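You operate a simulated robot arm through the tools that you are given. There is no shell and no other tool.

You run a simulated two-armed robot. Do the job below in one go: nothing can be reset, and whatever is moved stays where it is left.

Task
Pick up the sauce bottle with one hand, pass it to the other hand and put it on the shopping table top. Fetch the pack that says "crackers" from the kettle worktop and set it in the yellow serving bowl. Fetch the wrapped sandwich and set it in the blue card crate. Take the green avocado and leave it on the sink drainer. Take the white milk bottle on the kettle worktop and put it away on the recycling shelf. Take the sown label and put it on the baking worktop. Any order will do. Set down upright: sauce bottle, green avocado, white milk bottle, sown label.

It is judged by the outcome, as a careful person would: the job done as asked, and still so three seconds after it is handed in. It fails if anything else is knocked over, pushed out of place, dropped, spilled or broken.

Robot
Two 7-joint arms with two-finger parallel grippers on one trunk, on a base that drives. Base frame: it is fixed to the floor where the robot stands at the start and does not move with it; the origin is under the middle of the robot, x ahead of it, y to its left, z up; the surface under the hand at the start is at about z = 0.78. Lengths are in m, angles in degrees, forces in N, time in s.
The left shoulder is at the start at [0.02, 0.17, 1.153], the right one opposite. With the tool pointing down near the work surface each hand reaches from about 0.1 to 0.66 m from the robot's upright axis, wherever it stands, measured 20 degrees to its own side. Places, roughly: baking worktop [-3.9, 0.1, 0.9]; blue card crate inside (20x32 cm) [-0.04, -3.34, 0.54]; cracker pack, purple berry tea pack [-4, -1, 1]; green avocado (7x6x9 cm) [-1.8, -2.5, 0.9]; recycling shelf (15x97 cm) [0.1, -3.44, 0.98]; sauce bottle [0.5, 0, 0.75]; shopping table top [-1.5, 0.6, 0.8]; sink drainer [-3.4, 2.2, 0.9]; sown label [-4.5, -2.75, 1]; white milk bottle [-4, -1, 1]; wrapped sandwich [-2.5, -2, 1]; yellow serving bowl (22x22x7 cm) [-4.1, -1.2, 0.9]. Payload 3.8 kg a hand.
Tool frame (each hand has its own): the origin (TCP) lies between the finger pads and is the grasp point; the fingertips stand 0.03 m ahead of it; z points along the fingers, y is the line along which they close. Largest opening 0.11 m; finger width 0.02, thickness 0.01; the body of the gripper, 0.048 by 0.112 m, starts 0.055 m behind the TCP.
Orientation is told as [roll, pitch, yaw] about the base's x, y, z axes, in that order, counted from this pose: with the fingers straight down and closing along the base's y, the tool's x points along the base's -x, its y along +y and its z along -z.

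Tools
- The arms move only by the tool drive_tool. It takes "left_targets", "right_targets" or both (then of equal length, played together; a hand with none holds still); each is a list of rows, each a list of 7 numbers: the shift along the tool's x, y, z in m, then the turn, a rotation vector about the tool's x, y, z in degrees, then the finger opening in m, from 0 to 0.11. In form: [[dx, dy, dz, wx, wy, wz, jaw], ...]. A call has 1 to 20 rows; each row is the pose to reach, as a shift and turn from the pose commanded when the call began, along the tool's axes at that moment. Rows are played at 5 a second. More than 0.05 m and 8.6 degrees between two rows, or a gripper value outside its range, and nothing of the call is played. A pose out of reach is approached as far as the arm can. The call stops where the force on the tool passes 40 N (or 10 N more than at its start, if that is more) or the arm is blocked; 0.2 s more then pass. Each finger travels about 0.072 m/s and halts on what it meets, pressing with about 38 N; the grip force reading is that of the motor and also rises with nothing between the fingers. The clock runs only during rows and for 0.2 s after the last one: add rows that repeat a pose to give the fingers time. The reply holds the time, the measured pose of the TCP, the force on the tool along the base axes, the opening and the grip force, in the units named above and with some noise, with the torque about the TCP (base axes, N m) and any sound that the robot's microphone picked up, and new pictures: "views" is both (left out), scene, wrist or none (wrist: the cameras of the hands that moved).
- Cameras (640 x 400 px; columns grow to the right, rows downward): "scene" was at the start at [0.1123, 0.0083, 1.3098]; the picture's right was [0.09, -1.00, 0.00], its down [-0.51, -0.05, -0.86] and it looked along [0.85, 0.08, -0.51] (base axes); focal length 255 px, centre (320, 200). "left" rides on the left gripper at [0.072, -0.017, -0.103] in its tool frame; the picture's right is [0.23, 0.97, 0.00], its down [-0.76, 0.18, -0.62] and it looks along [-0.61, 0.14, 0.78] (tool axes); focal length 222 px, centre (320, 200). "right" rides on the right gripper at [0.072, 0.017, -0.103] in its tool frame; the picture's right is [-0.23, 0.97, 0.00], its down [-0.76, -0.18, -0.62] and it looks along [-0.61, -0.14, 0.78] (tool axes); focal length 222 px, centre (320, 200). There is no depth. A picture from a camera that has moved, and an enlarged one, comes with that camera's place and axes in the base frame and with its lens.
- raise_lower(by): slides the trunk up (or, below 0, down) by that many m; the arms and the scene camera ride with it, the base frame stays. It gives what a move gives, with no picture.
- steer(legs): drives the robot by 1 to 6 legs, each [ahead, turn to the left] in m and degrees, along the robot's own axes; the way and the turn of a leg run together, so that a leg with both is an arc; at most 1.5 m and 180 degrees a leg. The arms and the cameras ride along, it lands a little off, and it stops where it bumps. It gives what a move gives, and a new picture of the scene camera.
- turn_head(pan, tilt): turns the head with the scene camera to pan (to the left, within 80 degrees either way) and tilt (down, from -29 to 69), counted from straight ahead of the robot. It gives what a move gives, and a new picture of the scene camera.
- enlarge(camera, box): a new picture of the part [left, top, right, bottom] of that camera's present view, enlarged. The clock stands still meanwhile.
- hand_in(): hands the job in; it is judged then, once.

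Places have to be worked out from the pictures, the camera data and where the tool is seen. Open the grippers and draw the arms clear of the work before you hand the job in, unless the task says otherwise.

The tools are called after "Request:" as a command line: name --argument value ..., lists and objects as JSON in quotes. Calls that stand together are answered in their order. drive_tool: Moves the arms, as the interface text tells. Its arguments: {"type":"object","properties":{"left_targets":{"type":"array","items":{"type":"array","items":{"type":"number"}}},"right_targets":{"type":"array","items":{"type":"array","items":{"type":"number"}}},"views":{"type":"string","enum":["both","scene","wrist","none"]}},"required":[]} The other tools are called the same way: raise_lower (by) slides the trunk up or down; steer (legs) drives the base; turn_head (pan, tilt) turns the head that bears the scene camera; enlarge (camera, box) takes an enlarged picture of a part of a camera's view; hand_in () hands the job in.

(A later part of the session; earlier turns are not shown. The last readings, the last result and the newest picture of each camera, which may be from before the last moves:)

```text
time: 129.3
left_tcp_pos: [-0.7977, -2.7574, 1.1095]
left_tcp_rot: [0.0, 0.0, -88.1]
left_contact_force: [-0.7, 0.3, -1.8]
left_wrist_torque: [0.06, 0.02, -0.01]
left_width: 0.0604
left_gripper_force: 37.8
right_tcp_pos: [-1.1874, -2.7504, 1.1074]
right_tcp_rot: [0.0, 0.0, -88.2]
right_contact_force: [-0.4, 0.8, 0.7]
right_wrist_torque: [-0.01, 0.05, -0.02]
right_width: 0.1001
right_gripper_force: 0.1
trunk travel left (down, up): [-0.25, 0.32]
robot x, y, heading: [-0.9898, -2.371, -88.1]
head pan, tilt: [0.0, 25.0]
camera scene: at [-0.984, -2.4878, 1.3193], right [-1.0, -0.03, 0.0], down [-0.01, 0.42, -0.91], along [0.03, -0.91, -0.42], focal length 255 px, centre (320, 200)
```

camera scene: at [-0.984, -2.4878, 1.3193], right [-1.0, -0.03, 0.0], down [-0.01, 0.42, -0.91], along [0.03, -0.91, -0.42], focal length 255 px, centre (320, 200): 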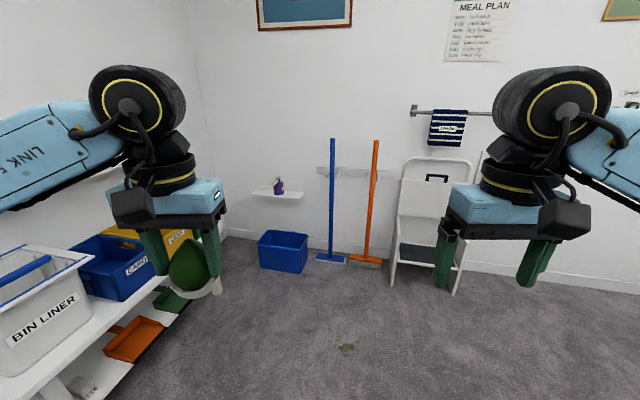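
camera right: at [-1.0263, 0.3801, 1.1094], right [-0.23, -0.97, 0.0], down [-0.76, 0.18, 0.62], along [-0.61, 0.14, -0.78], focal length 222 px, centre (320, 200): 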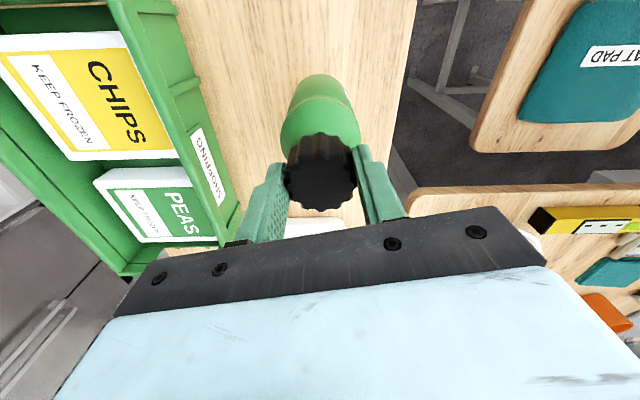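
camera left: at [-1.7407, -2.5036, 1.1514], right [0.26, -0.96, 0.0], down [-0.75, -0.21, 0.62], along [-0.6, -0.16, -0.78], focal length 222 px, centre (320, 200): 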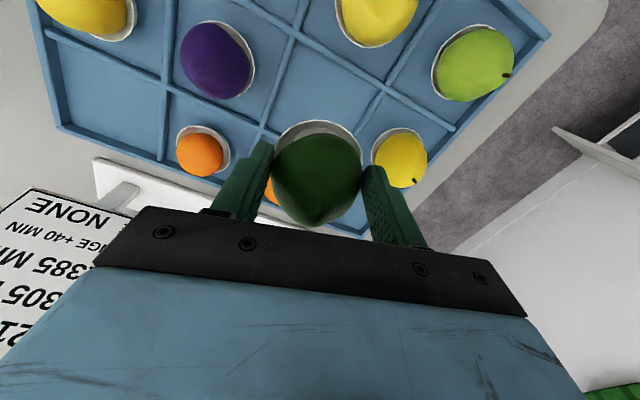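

I note the stained spot on the floor near (−1.1, −3.4) and keep off it: a short leg south, then a slightly slanted leg west past the bench end.

Request:
steer --legs '[[0.7, 0], [0, -80], [1.25, 0]]'

Request:
turn_head --pan -40 --tilt 15

Request:
turn_head --pan 10 --tilt 15

```text
time: 142.4
left_tcp_pos: [-2.5361, -3.5553, 1.1087]
left_tcp_rot: [0.0, -0.1, -168.0]
left_contact_force: [0.4, -0.4, -2.3]
left_wrist_torque: [-0.01, 0.01, -0.01]
left_width: 0.06
left_gripper_force: 37.8
right_tcp_pos: [-2.5983, -3.1709, 1.1074]
right_tcp_rot: [0.0, 0.1, -168.0]
right_contact_force: [0.4, 0.6, -0.3]
right_wrist_torque: [0.0, -0.01, 0.01]
right_width: 0.1002
right_gripper_force: 0.0
trunk travel left (down, up): [-0.25, 0.32]
robot x, y, heading: [-2.1913, -3.2992, -167.8]
head pan, tilt: [0.0, 25.0]
camera scene: at [-2.3019, -3.3243, 1.3193], right [-0.21, 0.98, 0.0], down [0.41, 0.09, -0.91], along [-0.89, -0.19, -0.42], focal length 255 px, centre (320, 200)
```

scene: 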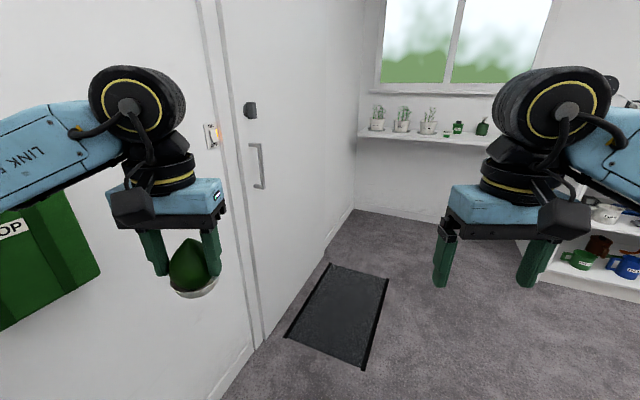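

```text
time: 143.5
left_tcp_pos: [-2.5355, -3.5562, 1.1099]
left_tcp_rot: [0.0, 0.0, -168.0]
left_contact_force: [0.6, -0.3, -1.5]
left_wrist_torque: [-0.02, -0.02, -0.01]
left_width: 0.0598
left_gripper_force: 37.9
right_tcp_pos: [-2.5978, -3.1713, 1.1065]
right_tcp_rot: [0.0, 0.0, -168.0]
right_contact_force: [1.0, 0.9, 0.3]
right_wrist_torque: [-0.01, -0.03, -0.01]
right_width: 0.0997
right_gripper_force: 0.0
trunk travel left (down, up): [-0.25, 0.32]
robot x, y, heading: [-2.1913, -3.3017, -167.8]
head pan, tilt: [-40.0, 15.0]
camera scene: at [-2.294, -3.2613, 1.3356], right [0.47, 0.88, 0.0], down [0.23, -0.12, -0.97], along [-0.85, 0.45, -0.26], focal length 255 px, centre (320, 200)
```

scene: 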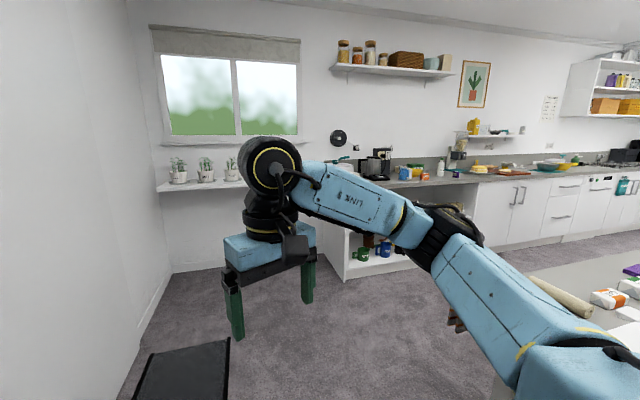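

```text
time: 144.7
left_tcp_pos: [-2.5363, -3.5563, 1.1075]
left_tcp_rot: [0.1, 0.0, -168.1]
left_contact_force: [0.0, -0.3, -1.7]
left_wrist_torque: [-0.01, 0.0, -0.01]
left_width: 0.06
left_gripper_force: 38.2
right_tcp_pos: [-2.5979, -3.1719, 1.1066]
right_tcp_rot: [0.0, 0.0, -168.0]
right_contact_force: [0.3, -0.1, 0.5]
right_wrist_torque: [-0.01, 0.02, 0.01]
right_width: 0.1001
right_gripper_force: 0.1
trunk travel left (down, up): [-0.25, 0.32]
robot x, y, heading: [-2.1913, -3.303, -168.0]
head pan, tilt: [10.0, 15.0]
camera scene: at [-2.2981, -3.3401, 1.3356], right [-0.37, 0.93, 0.0], down [0.24, 0.1, -0.97], along [-0.9, -0.36, -0.26], focal length 255 px, centre (320, 200)
```

scene: 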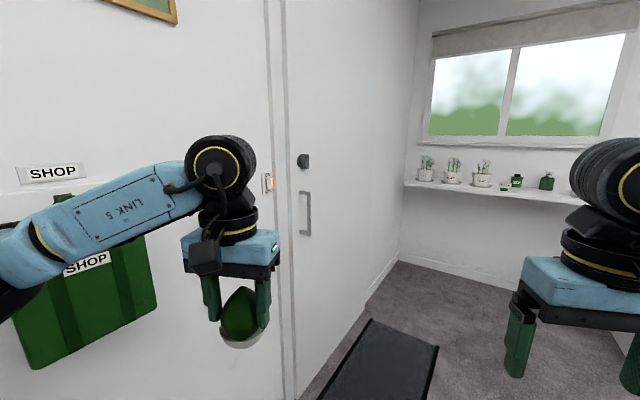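

On the window shelf to the west there are plant pots and small cards — likely where the sown label is. I zoom in.

Request:
enlarge --camera "scene" --box '[400, 130, 580, 210]'

```text
3.56 times, centred on (490, 170) of scene
camera zoom: at [-2.2981, -3.3401, 1.3356], right [-0.37, 0.93, 0.0], down [0.24, 0.1, -0.97], along [-0.9, -0.36, -0.26], focal length 907 px, centre (-284, 307)
```

zoom: 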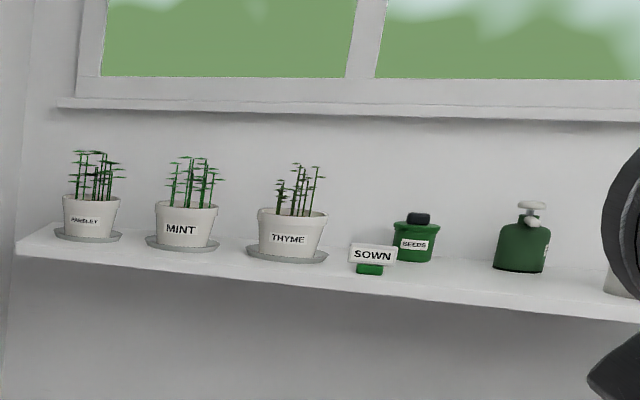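

The "SOWN" stand is at about (−4.5, −2.77), on the shelf top near z 0.92. I drive toward it, first turning right away from the wall.

Request:
steer --legs '[[0, -24], [1.2, 0]]'

Request:
turn_head --pan 0 --tilt 20

```text
time: 152.1
left_tcp_pos: [-3.8017, -3.141, 1.1083]
left_tcp_rot: [0.0, 0.0, 167.8]
left_contact_force: [-0.6, -0.9, -1.5]
left_wrist_torque: [0.0, -0.06, 0.0]
left_width: 0.0597
left_gripper_force: 38.0
right_tcp_pos: [-3.7022, -2.7649, 1.1072]
right_tcp_rot: [0.0, 0.0, 167.8]
right_contact_force: [0.1, -0.1, 0.2]
right_wrist_torque: [0.0, -0.01, 0.02]
right_width: 0.1001
right_gripper_force: 0.0
trunk travel left (down, up): [-0.25, 0.32]
robot x, y, heading: [-3.3849, -3.045, 167.8]
head pan, tilt: [10.0, 15.0]
camera scene: at [-3.4967, -3.0409, 1.3355], right [0.04, 1.0, 0.0], down [0.26, -0.01, -0.97], along [-0.97, 0.04, -0.26], focal length 255 px, centre (320, 200)
```

scene: 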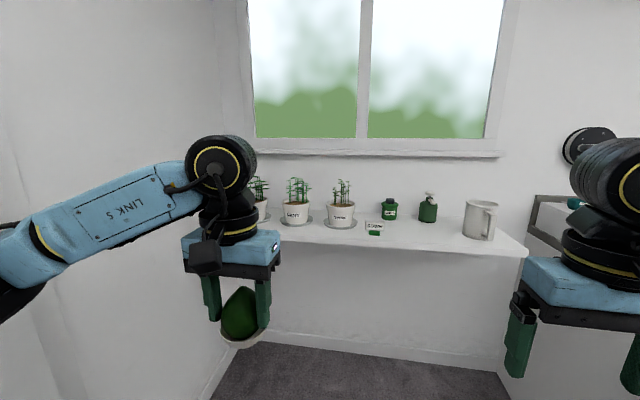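

```text
time: 152.8
left_tcp_pos: [-3.802, -3.1404, 1.1098]
left_tcp_rot: [0.0, 0.0, 167.9]
left_contact_force: [0.4, 0.1, -1.5]
left_wrist_torque: [-0.01, 0.01, 0.03]
left_width: 0.0595
left_gripper_force: 37.9
right_tcp_pos: [-3.7007, -2.7644, 1.1068]
right_tcp_rot: [0.0, 0.0, 167.8]
right_contact_force: [0.0, -0.6, -0.3]
right_wrist_torque: [0.04, 0.02, -0.01]
right_width: 0.1
right_gripper_force: 0.0
trunk travel left (down, up): [-0.25, 0.32]
robot x, y, heading: [-3.3846, -3.0483, 167.7]
head pan, tilt: [0.0, 20.0]
camera scene: at [-3.4941, -3.025, 1.3275], right [0.21, 0.98, 0.0], down [0.33, -0.07, -0.94], along [-0.92, 0.2, -0.34], focal length 255 px, centre (320, 200)
```

scene: 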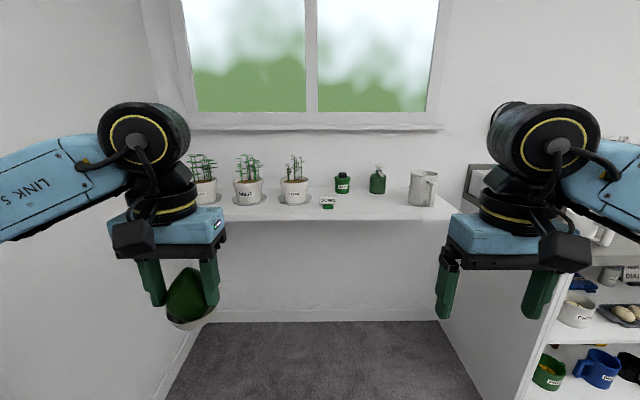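

The label is near (−4.49, −2.77). I drive 0.5 m closer and square up to the shelf.

Request:
steer --legs '[[0.5, 0], [0, 12]]'

Request:
turn_head --pan -15 --tilt 32

Request:
enlarge --camera "scene" --box '[220, 80, 420, 240]'

```text
time: 156.5
left_tcp_pos: [-4.2689, -3.1207, 1.1086]
left_tcp_rot: [0.1, 0.0, 180.0]
left_contact_force: [-0.5, -1.0, -1.8]
left_wrist_torque: [0.02, -0.02, -0.01]
left_width: 0.0597
left_gripper_force: 37.8
right_tcp_pos: [-4.2499, -2.7318, 1.1067]
right_tcp_rot: [0.0, 0.0, 180.0]
right_contact_force: [0.7, -0.6, -0.3]
right_wrist_torque: [-0.02, 0.0, 0.03]
right_width: 0.0999
right_gripper_force: 0.1
trunk travel left (down, up): [-0.25, 0.32]
robot x, y, heading: [-3.8827, -2.94, 179.7]
head pan, tilt: [0.0, 20.0]
camera scene: at [-3.9921, -2.943, 1.3274], right [0.0, 1.0, 0.0], down [0.34, 0.0, -0.94], along [-0.94, 0.0, -0.34], focal length 255 px, centre (320, 200)
```

scene: 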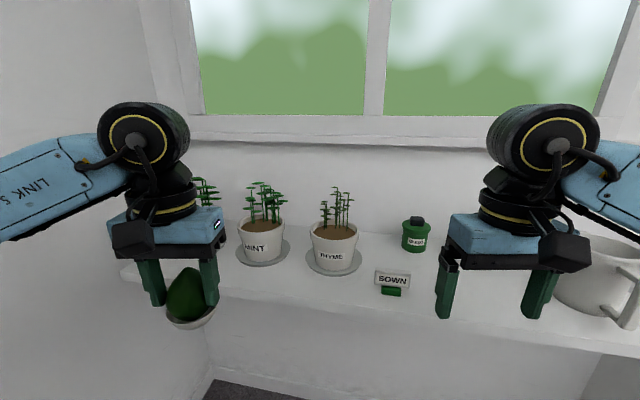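

```text
time: 157.3
left_tcp_pos: [-4.2694, -3.12, 1.109]
left_tcp_rot: [0.0, 0.0, 179.9]
left_contact_force: [0.8, -0.3, -1.8]
left_wrist_torque: [0.0, -0.02, -0.02]
left_width: 0.0595
left_gripper_force: 38.0
right_tcp_pos: [-4.2492, -2.7315, 1.1056]
right_tcp_rot: [0.0, 0.0, 179.8]
right_contact_force: [-0.1, -0.6, -0.1]
right_wrist_torque: [0.01, 0.03, 0.04]
right_width: 0.1003
right_gripper_force: 0.2
trunk travel left (down, up): [-0.25, 0.32]
robot x, y, heading: [-3.8795, -2.9427, 180.0]
head pan, tilt: [-15.0, 32.0]
camera scene: at [-3.9854, -2.9194, 1.3083], right [0.26, 0.97, 0.0], down [0.51, -0.14, -0.85], along [-0.82, 0.22, -0.53], focal length 255 px, centre (320, 200)
```

scene: 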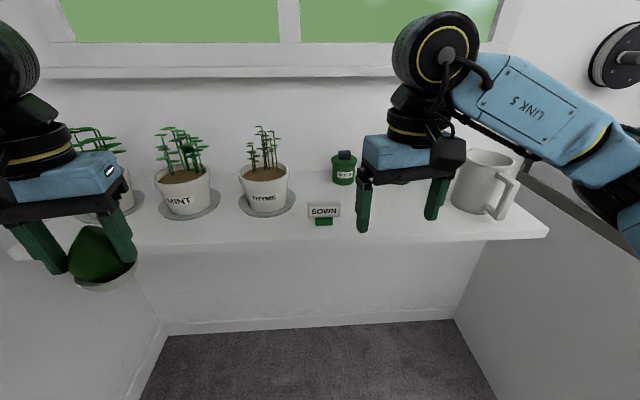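

```text
2.50 times, centred on (320, 160) of scene
camera zoom: at [-3.9854, -2.9194, 1.3083], right [0.26, 0.97, 0.0], down [0.51, -0.14, -0.85], along [-0.82, 0.22, -0.53], focal length 638 px, centre (320, 300)
```

zoom: 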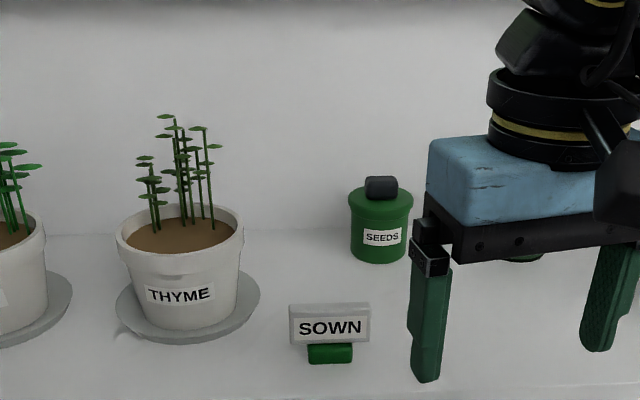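

The label's plate is about 8 cm wide and 5–6 cm high overall, near (−4.47, −2.78). I turn the right hand so its fingers close along the plate's thin direction (x) while bringing it above.

Request:
drive_tool --right_targets '[[-0.015, 0.004, 0, 0, 0, -7.5, 0.1], [-0.03, 0.008, 0, 0, 0, -15, 0.1], [-0.045, 0.012, 0, 0, 0, -22.5, 0.1], [-0.06, 0.016, 0, 0, 0, -30, 0.1], [-0.075, 0.02, 0, 0, 0, -37.5, 0.1], [-0.09, 0.024, 0, 0, 0, -45, 0.1], [-0.11, 0.028, 0, 0, 0, -52.5, 0.1], [-0.13, 0.032, 0, 0, 0, -60, 0.1], [-0.15, 0.036, 0, 0, 0, -67.5, 0.1], [-0.17, 0.04, 0, 0, 0, -75, 0.1], [-0.19, 0.044, 0.01, 0, 0, -82.5, 0.1], [-0.21, 0.048, 0.02, 0, 0, -90, 0.1], [-0.21, 0.048, 0.02, 0, 0, -90, 0.1]]'

Request:
enlarge --camera "right" --box '[170, 20, 470, 220]'

Request:
enlarge --camera "scene" --box '[230, 80, 430, 240]'

```text
time: 160.1
left_tcp_pos: [-4.2679, -3.1204, 1.11]
left_tcp_rot: [0.0, 0.0, 180.0]
left_contact_force: [0.9, 0.0, -1.7]
left_wrist_torque: [-0.01, -0.02, -0.02]
left_width: 0.0598
left_gripper_force: 37.4
right_tcp_pos: [-4.2132, -2.8776, 1.0932]
right_tcp_rot: [-0.2, 0.0, -92.1]
right_contact_force: [0.0, -0.2, 0.1]
right_wrist_torque: [0.02, 0.01, 0.0]
right_width: 0.0999
right_gripper_force: 0.1
right hand out of reach, approached as far as the arm can: row 7, 8, 9, 10, 11, 12, 13
trunk travel left (down, up): [-0.25, 0.32]
robot x, y, heading: [-3.88, -2.9427, 180.1]
head pan, tilt: [-15.0, 32.0]
camera scene: at [-3.9851, -2.9194, 1.3083], right [0.26, 0.97, 0.0], down [0.51, -0.14, -0.85], along [-0.82, 0.22, -0.53], focal length 255 px, centre (320, 200)
camera right: at [-4.193, -2.808, 1.1975], right [0.97, -0.26, 0.0], down [-0.2, -0.76, 0.62], along [-0.17, -0.6, -0.78], focal length 222 px, centre (320, 200)
```

scene: 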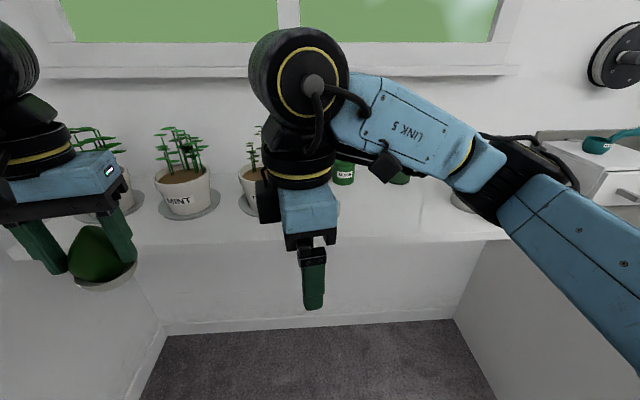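
right: 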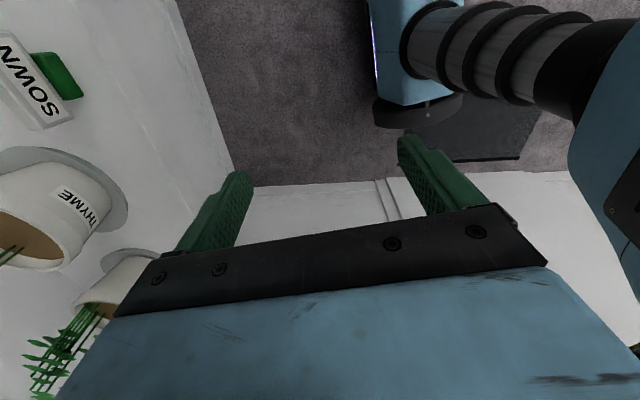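

```text
2.00 times, centred on (320, 120) of right
camera zoom: at [-4.193, -2.808, 1.1975], right [0.97, -0.26, 0.0], down [-0.2, -0.76, 0.62], along [-0.17, -0.6, -0.78], focal length 444 px, centre (320, 360)
```

zoom: 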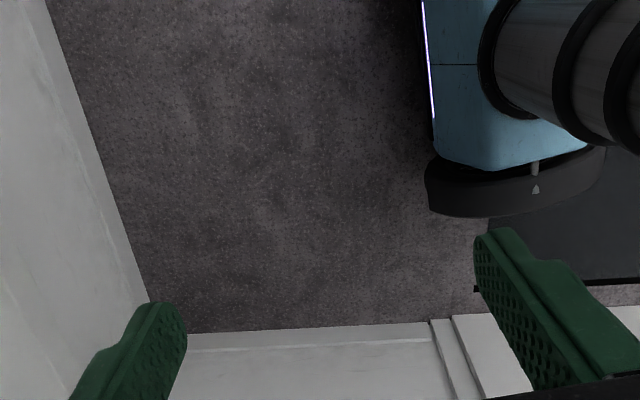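

```text
2.50 times, centred on (330, 160) of scene
camera zoom: at [-3.9851, -2.9194, 1.3083], right [0.26, 0.97, 0.0], down [0.51, -0.14, -0.85], along [-0.82, 0.22, -0.53], focal length 638 px, centre (295, 300)
```

zoom: 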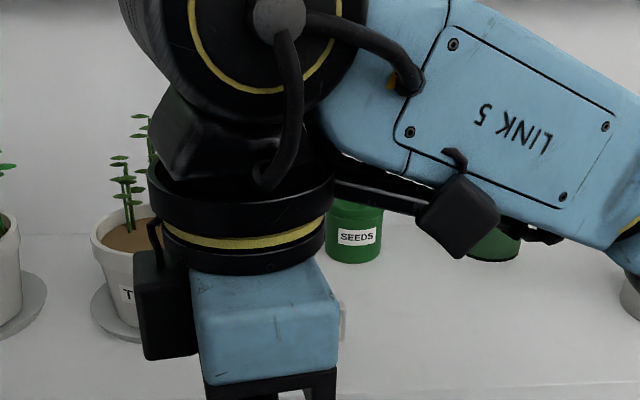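

That turning direction runs into a wrist limit (position drifted). I turn back and will use the opposite yaw instead, which worked for the other arm's mirror case.

Request:
drive_tool --right_targets '[[0.006, -0.002, 0, 0, 0, 7.5, 0.1], [0.013, -0.005, 0, 0, 0, 15, 0.1], [0.02, -0.008, 0, 0, 0, 22.5, 0.1], [0.027, -0.011, 0, 0, 0, 30, 0.1], [0.034, -0.014, 0, 0, 0, 37.5, 0.1], [0.041, -0.017, 0, 0, 0, 45, 0.1], [0.048, -0.02, 0, 0, 0, 52.5, 0.1], [0.055, -0.023, 0, 0, 0, 60, 0.1], [0.062, -0.026, 0, 0, 0, 67.5, 0.1], [0.069, -0.029, 0, 0, 0, 75, 0.1], [0.075, -0.031, 0, 0, 0, 82.5, 0.1], [0.079, -0.033, 0, 0, 0, 90, 0.1], [0.079, -0.033, 0, 0, 0, 92, 0.1]]' --views "scene"

```text
time: 162.9
left_tcp_pos: [-4.2679, -3.1198, 1.1079]
left_tcp_rot: [0.0, -0.2, 179.9]
left_contact_force: [0.2, 0.0, -2.3]
left_wrist_torque: [0.0, -0.01, 0.02]
left_width: 0.0594
left_gripper_force: 38.2
right_tcp_pos: [-4.234, -2.7949, 1.0968]
right_tcp_rot: [0.0, 0.0, 177.8]
right_contact_force: [-0.1, -0.8, -0.4]
right_wrist_torque: [0.05, 0.02, -0.01]
right_width: 0.1002
right_gripper_force: 0.0
trunk travel left (down, up): [-0.25, 0.32]
robot x, y, heading: [-3.8761, -2.941, 180.1]
head pan, tilt: [-15.0, 32.0]
camera scene: at [-3.9854, -2.9193, 1.3082], right [0.26, 0.97, 0.0], down [0.51, -0.14, -0.85], along [-0.82, 0.22, -0.53], focal length 255 px, centre (320, 200)
```

scene: 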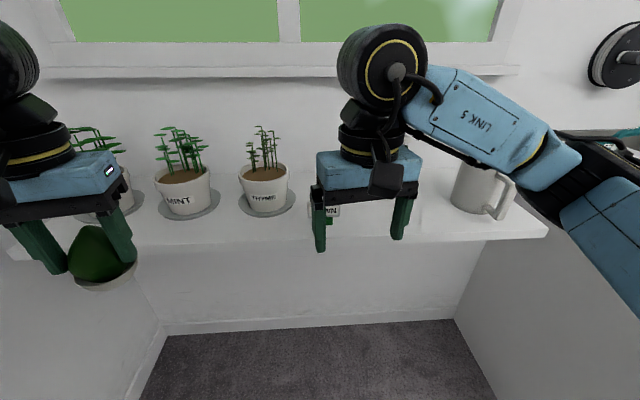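

Request:
drive_tool --right_targets '[[-0.005, -0.002, 0, 0, 0, 7.5, 0.1], [-0.01, -0.004, 0, 0, 0, 15, 0.1], [-0.015, -0.006, 0, 0, 0, 22.5, 0.1], [-0.02, -0.008, 0, 0, 0, 30, 0.1], [-0.03, -0.01, 0, 0, 0, 37.5, 0.1], [-0.04, -0.012, 0, 0, 0, 45, 0.1], [-0.06, -0.014, 0, 0, 0, 52.5, 0.1], [-0.08, -0.016, 0, 0, 0, 60, 0.1], [-0.1, -0.018, 0, 0, 0, 67.5, 0.1], [-0.125, -0.02, 0, 0, 0, 75, 0.1], [-0.15, -0.022, 0, 0, 0, 82, 0.1], [-0.175, -0.0225, 0, 0, 0, 87.8, 0.1], [-0.197, -0.0225, 0.007, 0, 0, 87.8, 0.1], [-0.197, -0.0225, 0.007, 0, 0, 87.8, 0.1]]'

Request:
enlarge --camera "right" --box '[170, 20, 470, 220]'

Request:
enlarge --camera "scene" --box '[230, 80, 430, 240]'

```text
time: 165.9
left_tcp_pos: [-4.2694, -3.1196, 1.1087]
left_tcp_rot: [0.0, 0.0, 180.0]
left_contact_force: [0.1, -0.1, -1.2]
left_wrist_torque: [0.04, -0.01, 0.0]
left_width: 0.0593
left_gripper_force: 38.1
right_tcp_pos: [-4.4284, -2.7668, 1.0898]
right_tcp_rot: [0.0, 0.1, 90.1]
right_contact_force: [-0.4, -0.5, 0.7]
right_wrist_torque: [0.0, -0.02, -0.02]
right_width: 0.1001
right_gripper_force: 0.0
trunk travel left (down, up): [-0.25, 0.32]
robot x, y, heading: [-3.8839, -2.9451, 179.7]
head pan, tilt: [-15.0, 32.0]
camera scene: at [-3.9852, -2.9192, 1.3082], right [0.26, 0.97, 0.0], down [0.51, -0.14, -0.85], along [-0.82, 0.22, -0.53], focal length 255 px, centre (320, 200)
camera right: at [-4.4452, -2.8395, 1.1933], right [-0.97, 0.23, 0.0], down [0.18, 0.76, 0.62], along [0.14, 0.61, -0.78], focal length 222 px, centre (320, 200)
```

scene: 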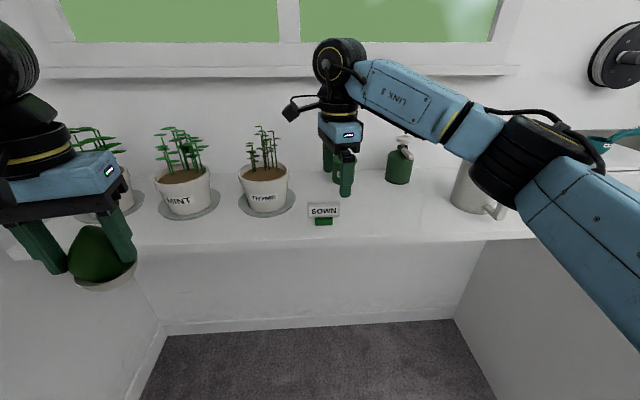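
right: 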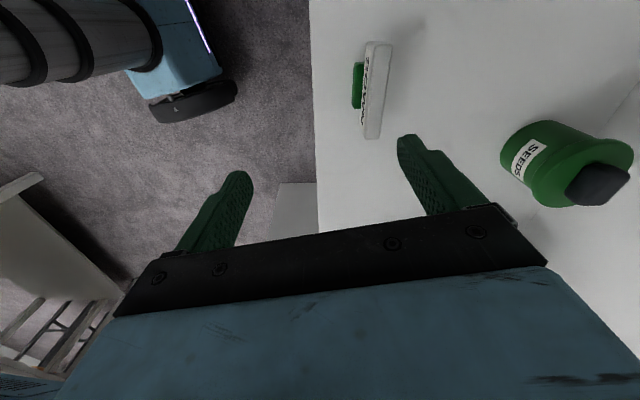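

```text
2.00 times, centred on (320, 120) of right
camera zoom: at [-4.4452, -2.8395, 1.1933], right [-0.97, 0.23, 0.0], down [0.18, 0.76, 0.62], along [0.14, 0.61, -0.78], focal length 444 px, centre (320, 360)
```

zoom: 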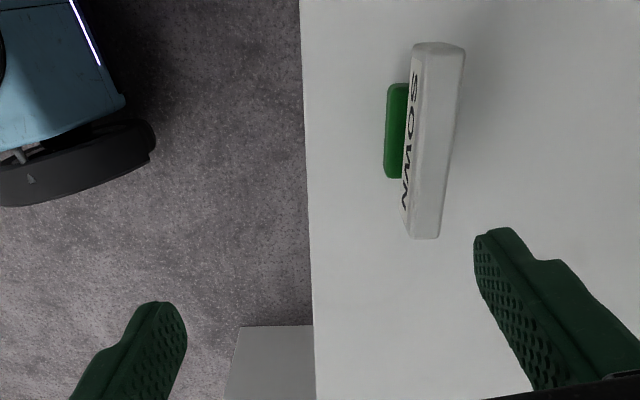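

```text
2.50 times, centred on (330, 160) of scene
camera zoom: at [-3.9852, -2.9192, 1.3082], right [0.26, 0.97, 0.0], down [0.51, -0.14, -0.85], along [-0.82, 0.22, -0.53], focal length 638 px, centre (295, 300)
```

zoom: 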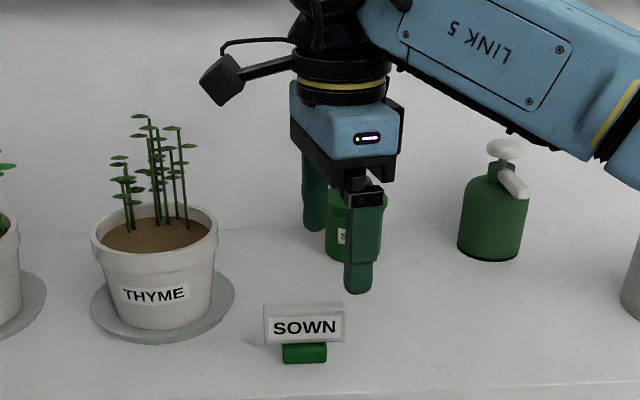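

The fingers can close along x here. The plate's centre is at about (−4.484, −2.778), turned some 10° clockwise; I align the hand's yaw with it and lower to just above the plate.

Request:
drive_tool --right_targets '[[0.001, 0.025, 0, 0, 0, 5, 0.1], [0.003, 0.056, 0, 0, 0, 10, 0.1], [0.003, 0.056, 0.03, 0, 0, 10, 0.1], [0.003, 0.056, 0.06, 0, 0, 10, 0.1], [0.003, 0.056, 0.06, 0, 0, 10, 0.08], [0.003, 0.056, 0.06, 0, 0, 10, 0.08]]'

Request:
enlarge --camera "right" --box '[170, 20, 470, 220]'

Request:
enlarge --camera "scene" --box '[260, 120, 380, 240]'

```text
time: 167.3
left_tcp_pos: [-4.2693, -3.1202, 1.1098]
left_tcp_rot: [0.0, 0.0, 179.8]
left_contact_force: [-0.2, 0.3, -2.7]
left_wrist_torque: [0.02, -0.02, 0.01]
left_width: 0.0594
left_gripper_force: 37.7
right_tcp_pos: [-4.4857, -2.7703, 1.0296]
right_tcp_rot: [0.0, -0.1, 80.2]
right_contact_force: [-0.1, 0.4, -0.2]
right_wrist_torque: [0.03, -0.01, 0.0]
right_width: 0.0801
right_gripper_force: 0.0
trunk travel left (down, up): [-0.25, 0.32]
robot x, y, heading: [-3.8801, -2.9406, 179.9]
head pan, tilt: [-15.0, 32.0]
camera scene: at [-3.9855, -2.9194, 1.3082], right [0.26, 0.97, 0.0], down [0.51, -0.14, -0.85], along [-0.82, 0.22, -0.53], focal length 255 px, centre (320, 200)
camera right: at [-4.5154, -2.8388, 1.1332], right [-0.92, 0.39, 0.0], down [0.31, 0.72, 0.62], along [0.24, 0.57, -0.78], focal length 222 px, centre (320, 200)
```

scene: 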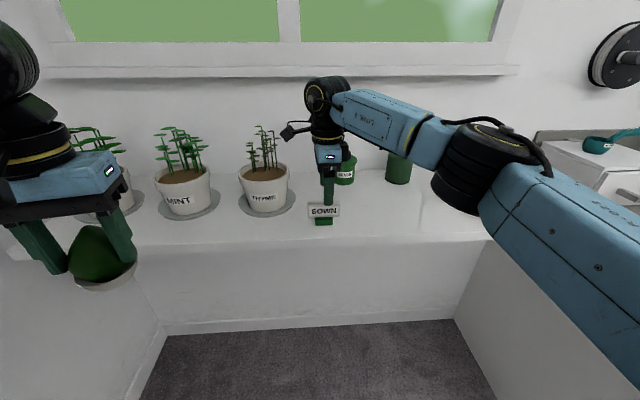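
right: 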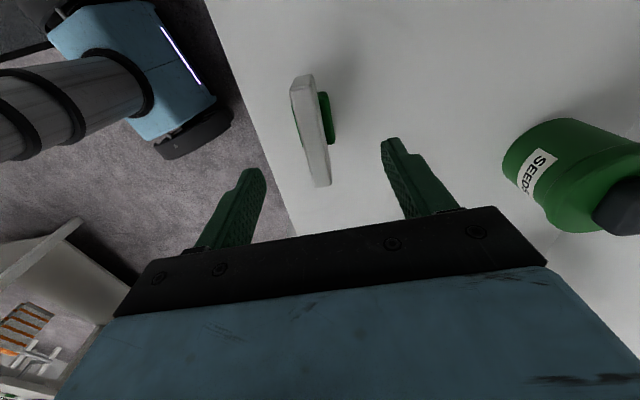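

```text
2.00 times, centred on (320, 120) of right
camera zoom: at [-4.5154, -2.8388, 1.1332], right [-0.92, 0.39, 0.0], down [0.31, 0.72, 0.62], along [0.24, 0.57, -0.78], focal length 444 px, centre (320, 360)
```

zoom: 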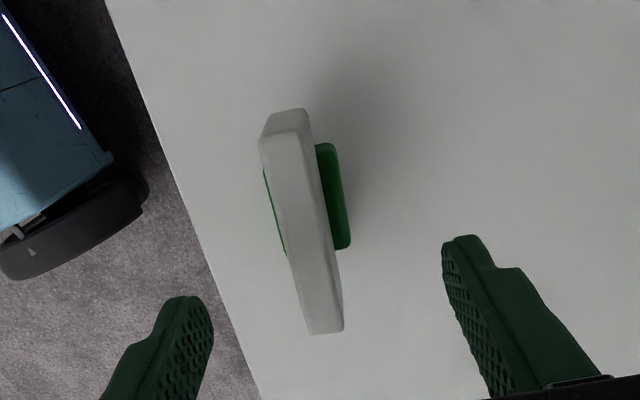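

```text
3.33 times, centred on (320, 180) of scene
camera zoom: at [-3.9855, -2.9194, 1.3082], right [0.26, 0.97, 0.0], down [0.51, -0.14, -0.85], along [-0.82, 0.22, -0.53], focal length 850 px, centre (320, 267)
```

zoom: 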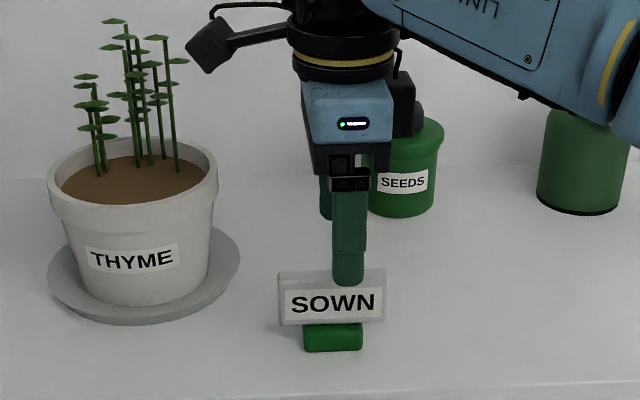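

The hand is well aligned with the plate (top ≈ 0.98, shelf ≈ 0.925). I lower 5.2 cm and close on it.

Request:
drive_tool --right_targets '[[0, 0, 0.02, 0, 0, 0, 0.08], [0, 0, 0.04, 0, 0, 0, 0.08], [0, 0, 0.052, 0, 0, 0, 0.08], [0, 0, 0.052, 0, 0, 0, 0.06], [0, 0, 0.052, 0, 0, 0, 0.04], [0, 0, 0.052, 0, 0, 0, 0.02], [0, 0, 0.052, 0, 0, 0, 0.005], [0, 0, 0.052, 0, 0, 0, 0.005]]'

Request:
enlarge --camera "scene" --box '[260, 120, 380, 240]'

```text
time: 169.1
left_tcp_pos: [-4.2691, -3.119, 1.109]
left_tcp_rot: [0.0, 0.0, 179.9]
left_contact_force: [0.1, 0.7, -2.3]
left_wrist_torque: [0.01, -0.04, -0.02]
left_width: 0.0594
left_gripper_force: 37.9
right_tcp_pos: [-4.4867, -2.7697, 0.9777]
right_tcp_rot: [0.0, 0.0, 80.1]
right_contact_force: [0.2, 1.0, -0.1]
right_wrist_torque: [-0.01, 0.0, -0.02]
right_width: 0.0148
right_gripper_force: 37.6
trunk travel left (down, up): [-0.25, 0.32]
robot x, y, heading: [-3.8819, -2.9404, 180.1]
head pan, tilt: [-15.0, 32.0]
camera scene: at [-3.9855, -2.9193, 1.3082], right [0.26, 0.97, 0.0], down [0.51, -0.14, -0.85], along [-0.82, 0.22, -0.53], focal length 255 px, centre (320, 200)
camera right: at [-4.5164, -2.8395, 1.0824], right [-0.92, 0.39, 0.0], down [0.31, 0.72, 0.62], along [0.24, 0.57, -0.78], focal length 222 px, centre (320, 200)
```

scene: 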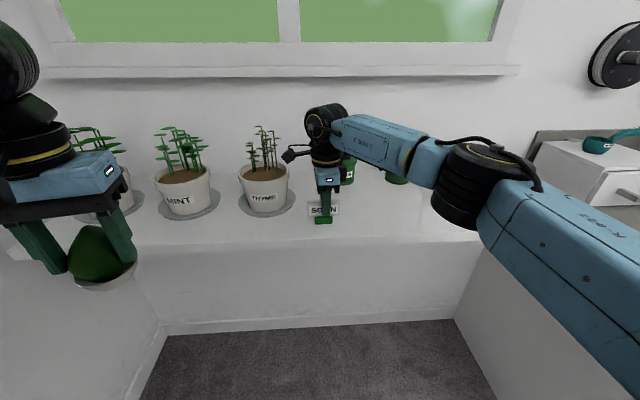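
right: 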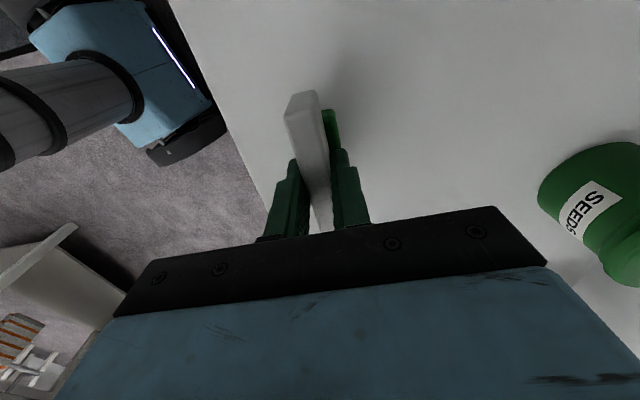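

```text
3.33 times, centred on (320, 180) of scene
camera zoom: at [-3.9855, -2.9193, 1.3082], right [0.26, 0.97, 0.0], down [0.51, -0.14, -0.85], along [-0.82, 0.22, -0.53], focal length 850 px, centre (320, 267)
```

zoom: 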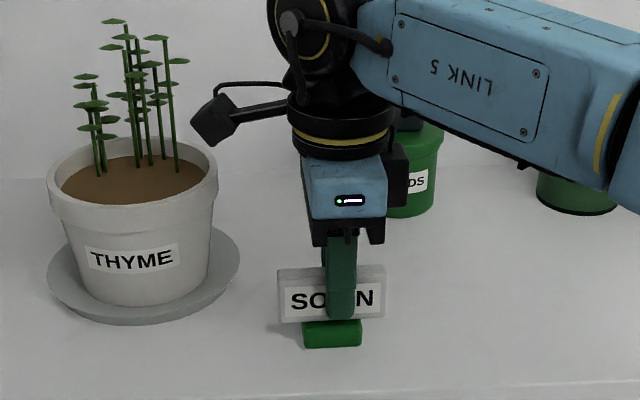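

The plate is gripped (1.5 cm thick). I lift it 12 cm, then draw back and unwind the wrist.

Request:
drive_tool --right_targets '[[0, 0, -0.02, 0, 0, 0, 0.005], [0, 0, -0.05, 0, 0, 0, 0.005], [0, 0, -0.09, 0, 0, 0, 0.005], [0, 0, -0.13, 0, 0, 0, 0.005], [-0.01, -0.035, -0.14, 0, 0, 0, 0.005], [-0.02, -0.07, -0.14, 0, 0, -4, 0.005], [-0.03, -0.105, -0.14, 0, 0, -11, 0.005], [-0.04, -0.14, -0.14, 0, 0, -18.5, 0.005], [-0.047, -0.165, -0.14, 0, 0, -26, 0.005], [-0.052, -0.18, -0.14, 0, 0, -34, 0.005], [-0.054, -0.193, -0.14, 0, 0, -42, 0.005], [-0.054, -0.193, -0.14, 0, 0, -50, 0.005], [-0.054, -0.193, -0.14, 0, 0, -58, 0.005], [-0.054, -0.193, -0.14, 0, 0, -66, 0.005], [-0.054, -0.193, -0.14, 0, 0, -74, 0.005], [-0.054, -0.193, -0.14, 0, 0, -82, 0.005], [-0.054, -0.193, -0.14, 0, 0, -90, 0.005], [-0.054, -0.193, -0.14, 0, 0, -98, 0.005]]'

```text
time: 172.9
left_tcp_pos: [-4.2693, -3.1192, 1.1083]
left_tcp_rot: [-0.1, -0.1, 179.9]
left_contact_force: [-0.2, 0.8, -1.6]
left_wrist_torque: [0.0, 0.0, -0.03]
left_width: 0.0593
left_gripper_force: 37.4
right_tcp_pos: [-4.2867, -2.7494, 1.1175]
right_tcp_rot: [-0.1, 0.0, 178.3]
right_contact_force: [-0.7, 0.1, -0.2]
right_wrist_torque: [-0.01, 0.0, 0.02]
right_width: 0.015
right_gripper_force: 38.1
trunk travel left (down, up): [-0.25, 0.32]
robot x, y, heading: [-3.8776, -2.943, 180.1]
head pan, tilt: [-15.0, 32.0]
camera scene: at [-3.9855, -2.9193, 1.3082], right [0.26, 0.97, 0.0], down [0.51, -0.14, -0.85], along [-0.82, 0.22, -0.53], focal length 255 px, centre (320, 200)
camera right: at [-4.2155, -2.77, 1.2218], right [-0.26, -0.97, 0.0], down [-0.76, 0.2, 0.62], along [-0.6, 0.16, -0.78], focal length 222 px, centre (320, 200)
```

scene: 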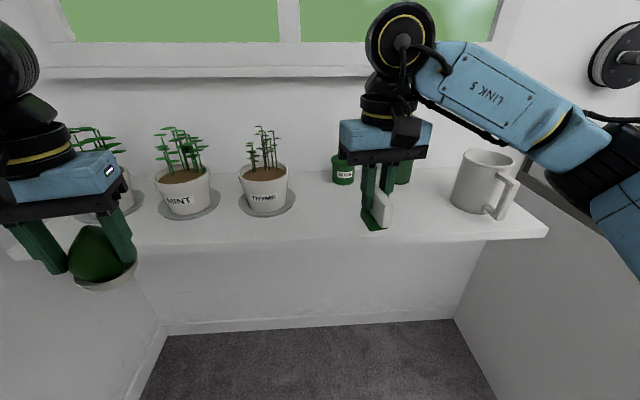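
right: 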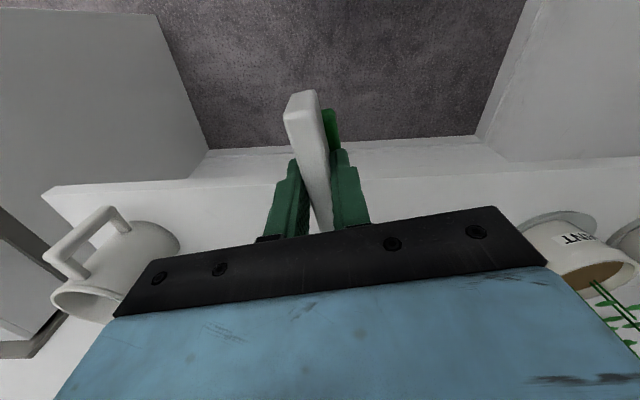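

The label is held upright. I back out of the window corner and turn to face north along the west corridor.

Request:
steer --legs '[[-0.8, 0], [0, -90]]'

Request:
turn_head --pan 35 --tilt 18

Request:
turn_head --pan -30 --tilt 20

```text
time: 181.0
left_tcp_pos: [-3.2588, -2.5528, 1.1087]
left_tcp_rot: [0.0, -0.1, 89.3]
left_contact_force: [-0.9, 0.2, -1.8]
left_wrist_torque: [0.01, 0.04, 0.03]
left_width: 0.0591
left_gripper_force: 37.4
right_tcp_pos: [-2.8899, -2.5386, 1.1173]
right_tcp_rot: [0.0, 0.0, 87.3]
right_contact_force: [-0.2, 0.3, 0.8]
right_wrist_torque: [0.0, -0.03, 0.01]
right_width: 0.015
right_gripper_force: 38.1
trunk travel left (down, up): [-0.25, 0.32]
robot x, y, heading: [-3.0873, -2.9449, 89.3]
head pan, tilt: [-15.0, 32.0]
camera scene: at [-3.0611, -2.8369, 1.3082], right [0.96, -0.27, 0.0], down [-0.14, -0.51, -0.85], along [0.23, 0.82, -0.53], focal length 255 px, centre (320, 200)
```

scene: 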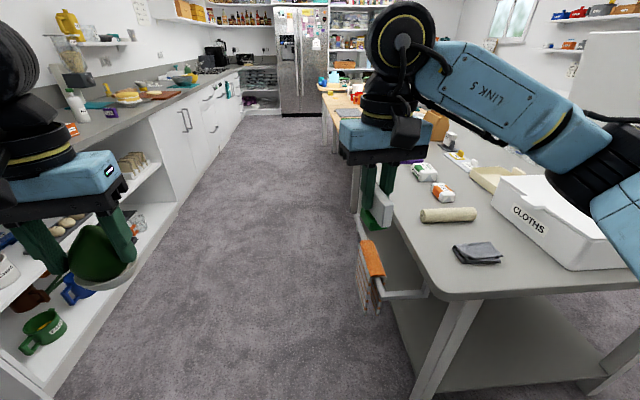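

```text
time: 182.2
left_tcp_pos: [-3.2609, -2.5522, 1.1093]
left_tcp_rot: [0.0, 0.0, 89.2]
left_contact_force: [-0.6, 0.3, -2.3]
left_wrist_torque: [-0.04, 0.0, 0.0]
left_width: 0.0592
left_gripper_force: 38.0
right_tcp_pos: [-2.8903, -2.5386, 1.1172]
right_tcp_rot: [0.1, 0.0, 87.3]
right_contact_force: [-0.3, 0.7, -0.4]
right_wrist_torque: [-0.01, 0.0, 0.01]
right_width: 0.015
right_gripper_force: 38.0
trunk travel left (down, up): [-0.25, 0.32]
robot x, y, heading: [-3.0877, -2.9449, 88.8]
head pan, tilt: [35.0, 18.0]
camera scene: at [-3.138, -2.8458, 1.3307], right [0.83, 0.56, 0.0], down [0.17, -0.26, -0.95], along [-0.53, 0.79, -0.31], focal length 255 px, centre (320, 200)
```

scene: 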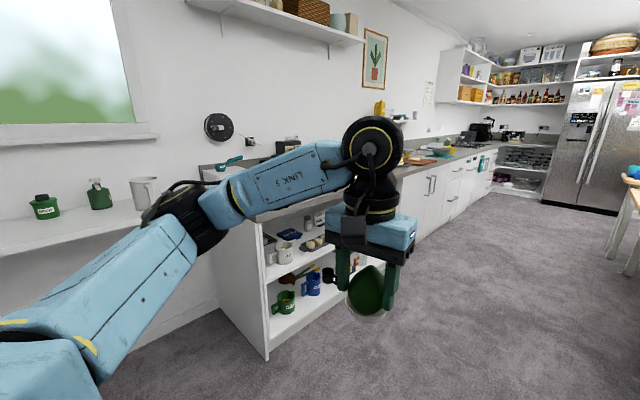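

```text
time: 183.5
left_tcp_pos: [-3.2618, -2.5535, 1.108]
left_tcp_rot: [-0.1, -0.1, 89.2]
left_contact_force: [0.4, 0.3, -1.4]
left_wrist_torque: [-0.01, -0.02, 0.02]
left_width: 0.059
left_gripper_force: 38.1
right_tcp_pos: [-2.89, -2.5398, 1.1182]
right_tcp_rot: [0.0, 0.1, 87.3]
right_contact_force: [0.3, -0.2, -0.8]
right_wrist_torque: [-0.01, 0.0, 0.01]
right_width: 0.015
right_gripper_force: 37.8
trunk travel left (down, up): [-0.25, 0.32]
robot x, y, heading: [-3.0895, -2.9453, 89.0]
head pan, tilt: [-30.0, 20.0]
camera scene: at [-3.038, -2.8431, 1.3274], right [0.86, -0.51, 0.0], down [-0.18, -0.29, -0.94], along [0.48, 0.81, -0.34], focal length 255 px, centre (320, 200)
```

scene: 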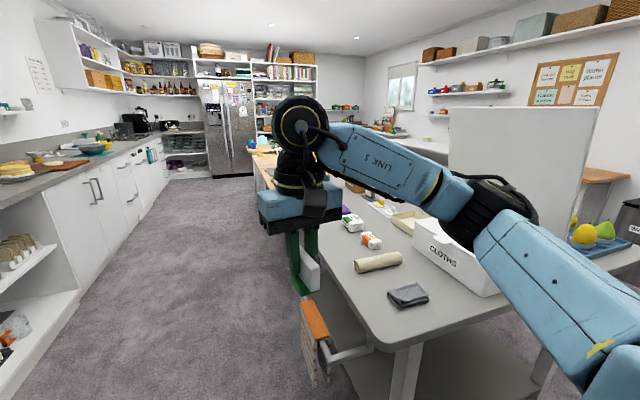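

A brush hangs off the bench's west side near (−2.8, −2.4), so I shift left before driving north between bench and counter.

Request:
steer --legs '[[0, 45], [0.36, 0], [0, -45], [0.6, 0]]'

Request:
turn_head --pan 60 --tilt 25

Request:
turn_head --pan 20 --tilt 20

```text
time: 192.9
left_tcp_pos: [-3.5125, -1.7042, 1.1089]
left_tcp_rot: [0.1, 0.1, 89.4]
left_contact_force: [0.9, -0.1, -1.9]
left_wrist_torque: [-0.04, 0.04, 0.01]
left_width: 0.059
left_gripper_force: 38.2
right_tcp_pos: [-3.1412, -1.6886, 1.1168]
right_tcp_rot: [0.0, -0.1, 87.7]
right_contact_force: [-0.8, -0.1, -1.1]
right_wrist_torque: [-0.05, 0.04, 0.02]
right_width: 0.0148
right_gripper_force: 38.3
trunk travel left (down, up): [-0.25, 0.32]
robot x, y, heading: [-3.3369, -2.0926, 89.1]
head pan, tilt: [-30.0, 20.0]
camera scene: at [-3.2885, -1.9935, 1.3274], right [0.86, -0.51, 0.0], down [-0.17, -0.29, -0.94], along [0.48, 0.81, -0.34], focal length 255 px, centre (320, 200)
```

scene: 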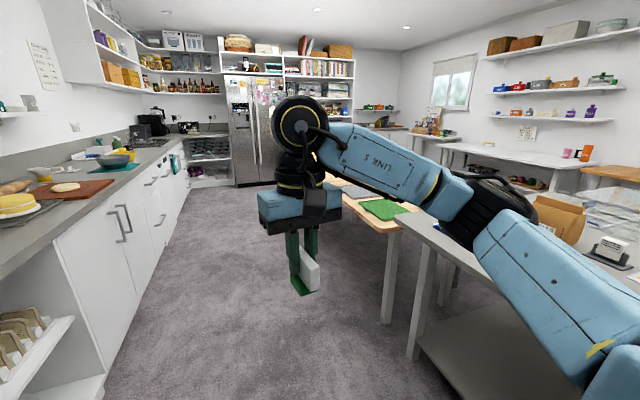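

```text
time: 194.6
left_tcp_pos: [-3.5115, -1.7056, 1.1085]
left_tcp_rot: [0.0, 0.0, 89.4]
left_contact_force: [-0.7, -1.1, -2.6]
left_wrist_torque: [-0.01, 0.01, -0.02]
left_width: 0.059
left_gripper_force: 38.3
right_tcp_pos: [-3.1419, -1.6889, 1.1175]
right_tcp_rot: [0.0, -0.1, 87.6]
right_contact_force: [-0.3, 0.3, -0.1]
right_wrist_torque: [0.0, 0.0, 0.01]
right_width: 0.0148
right_gripper_force: 38.1
trunk travel left (down, up): [-0.25, 0.32]
robot x, y, heading: [-3.3355, -2.0969, 89.7]
head pan, tilt: [60.0, 25.0]
camera scene: at [-3.4151, -2.0272, 1.3193], right [0.51, 0.86, 0.0], down [0.36, -0.22, -0.91], along [-0.78, 0.46, -0.42], focal length 255 px, centre (320, 200)
```

scene: 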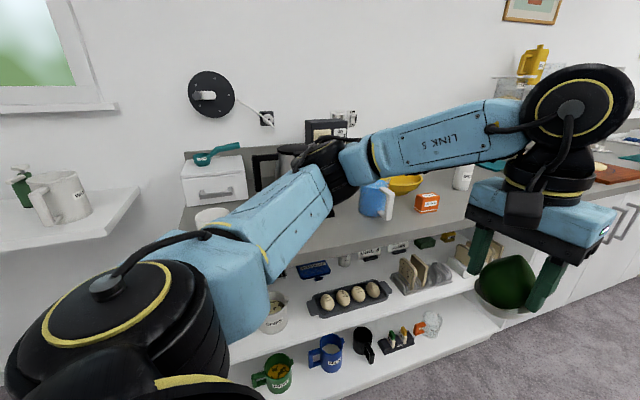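

```text
time: 195.7
left_tcp_pos: [-3.5111, -1.7056, 1.1092]
left_tcp_rot: [0.1, 0.0, 89.4]
left_contact_force: [0.5, -1.2, -1.9]
left_wrist_torque: [-0.02, -0.03, -0.03]
left_width: 0.059
left_gripper_force: 37.4
right_tcp_pos: [-3.1418, -1.6891, 1.1172]
right_tcp_rot: [0.1, -0.1, 87.7]
right_contact_force: [-0.2, 0.2, -0.8]
right_wrist_torque: [-0.01, -0.04, 0.02]
right_width: 0.0151
right_gripper_force: 38.5
trunk travel left (down, up): [-0.25, 0.32]
robot x, y, heading: [-3.3357, -2.0937, 89.4]
head pan, tilt: [20.0, 20.0]
camera scene: at [-3.3669, -1.9864, 1.3274], right [0.94, 0.33, 0.0], down [0.11, -0.32, -0.94], along [-0.31, 0.89, -0.34], focal length 255 px, centre (320, 200)
```

scene: 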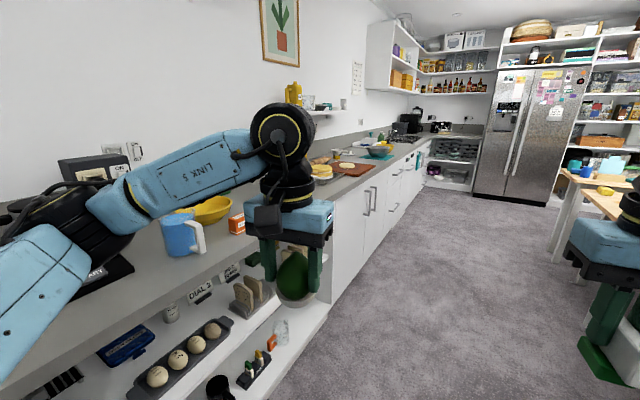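

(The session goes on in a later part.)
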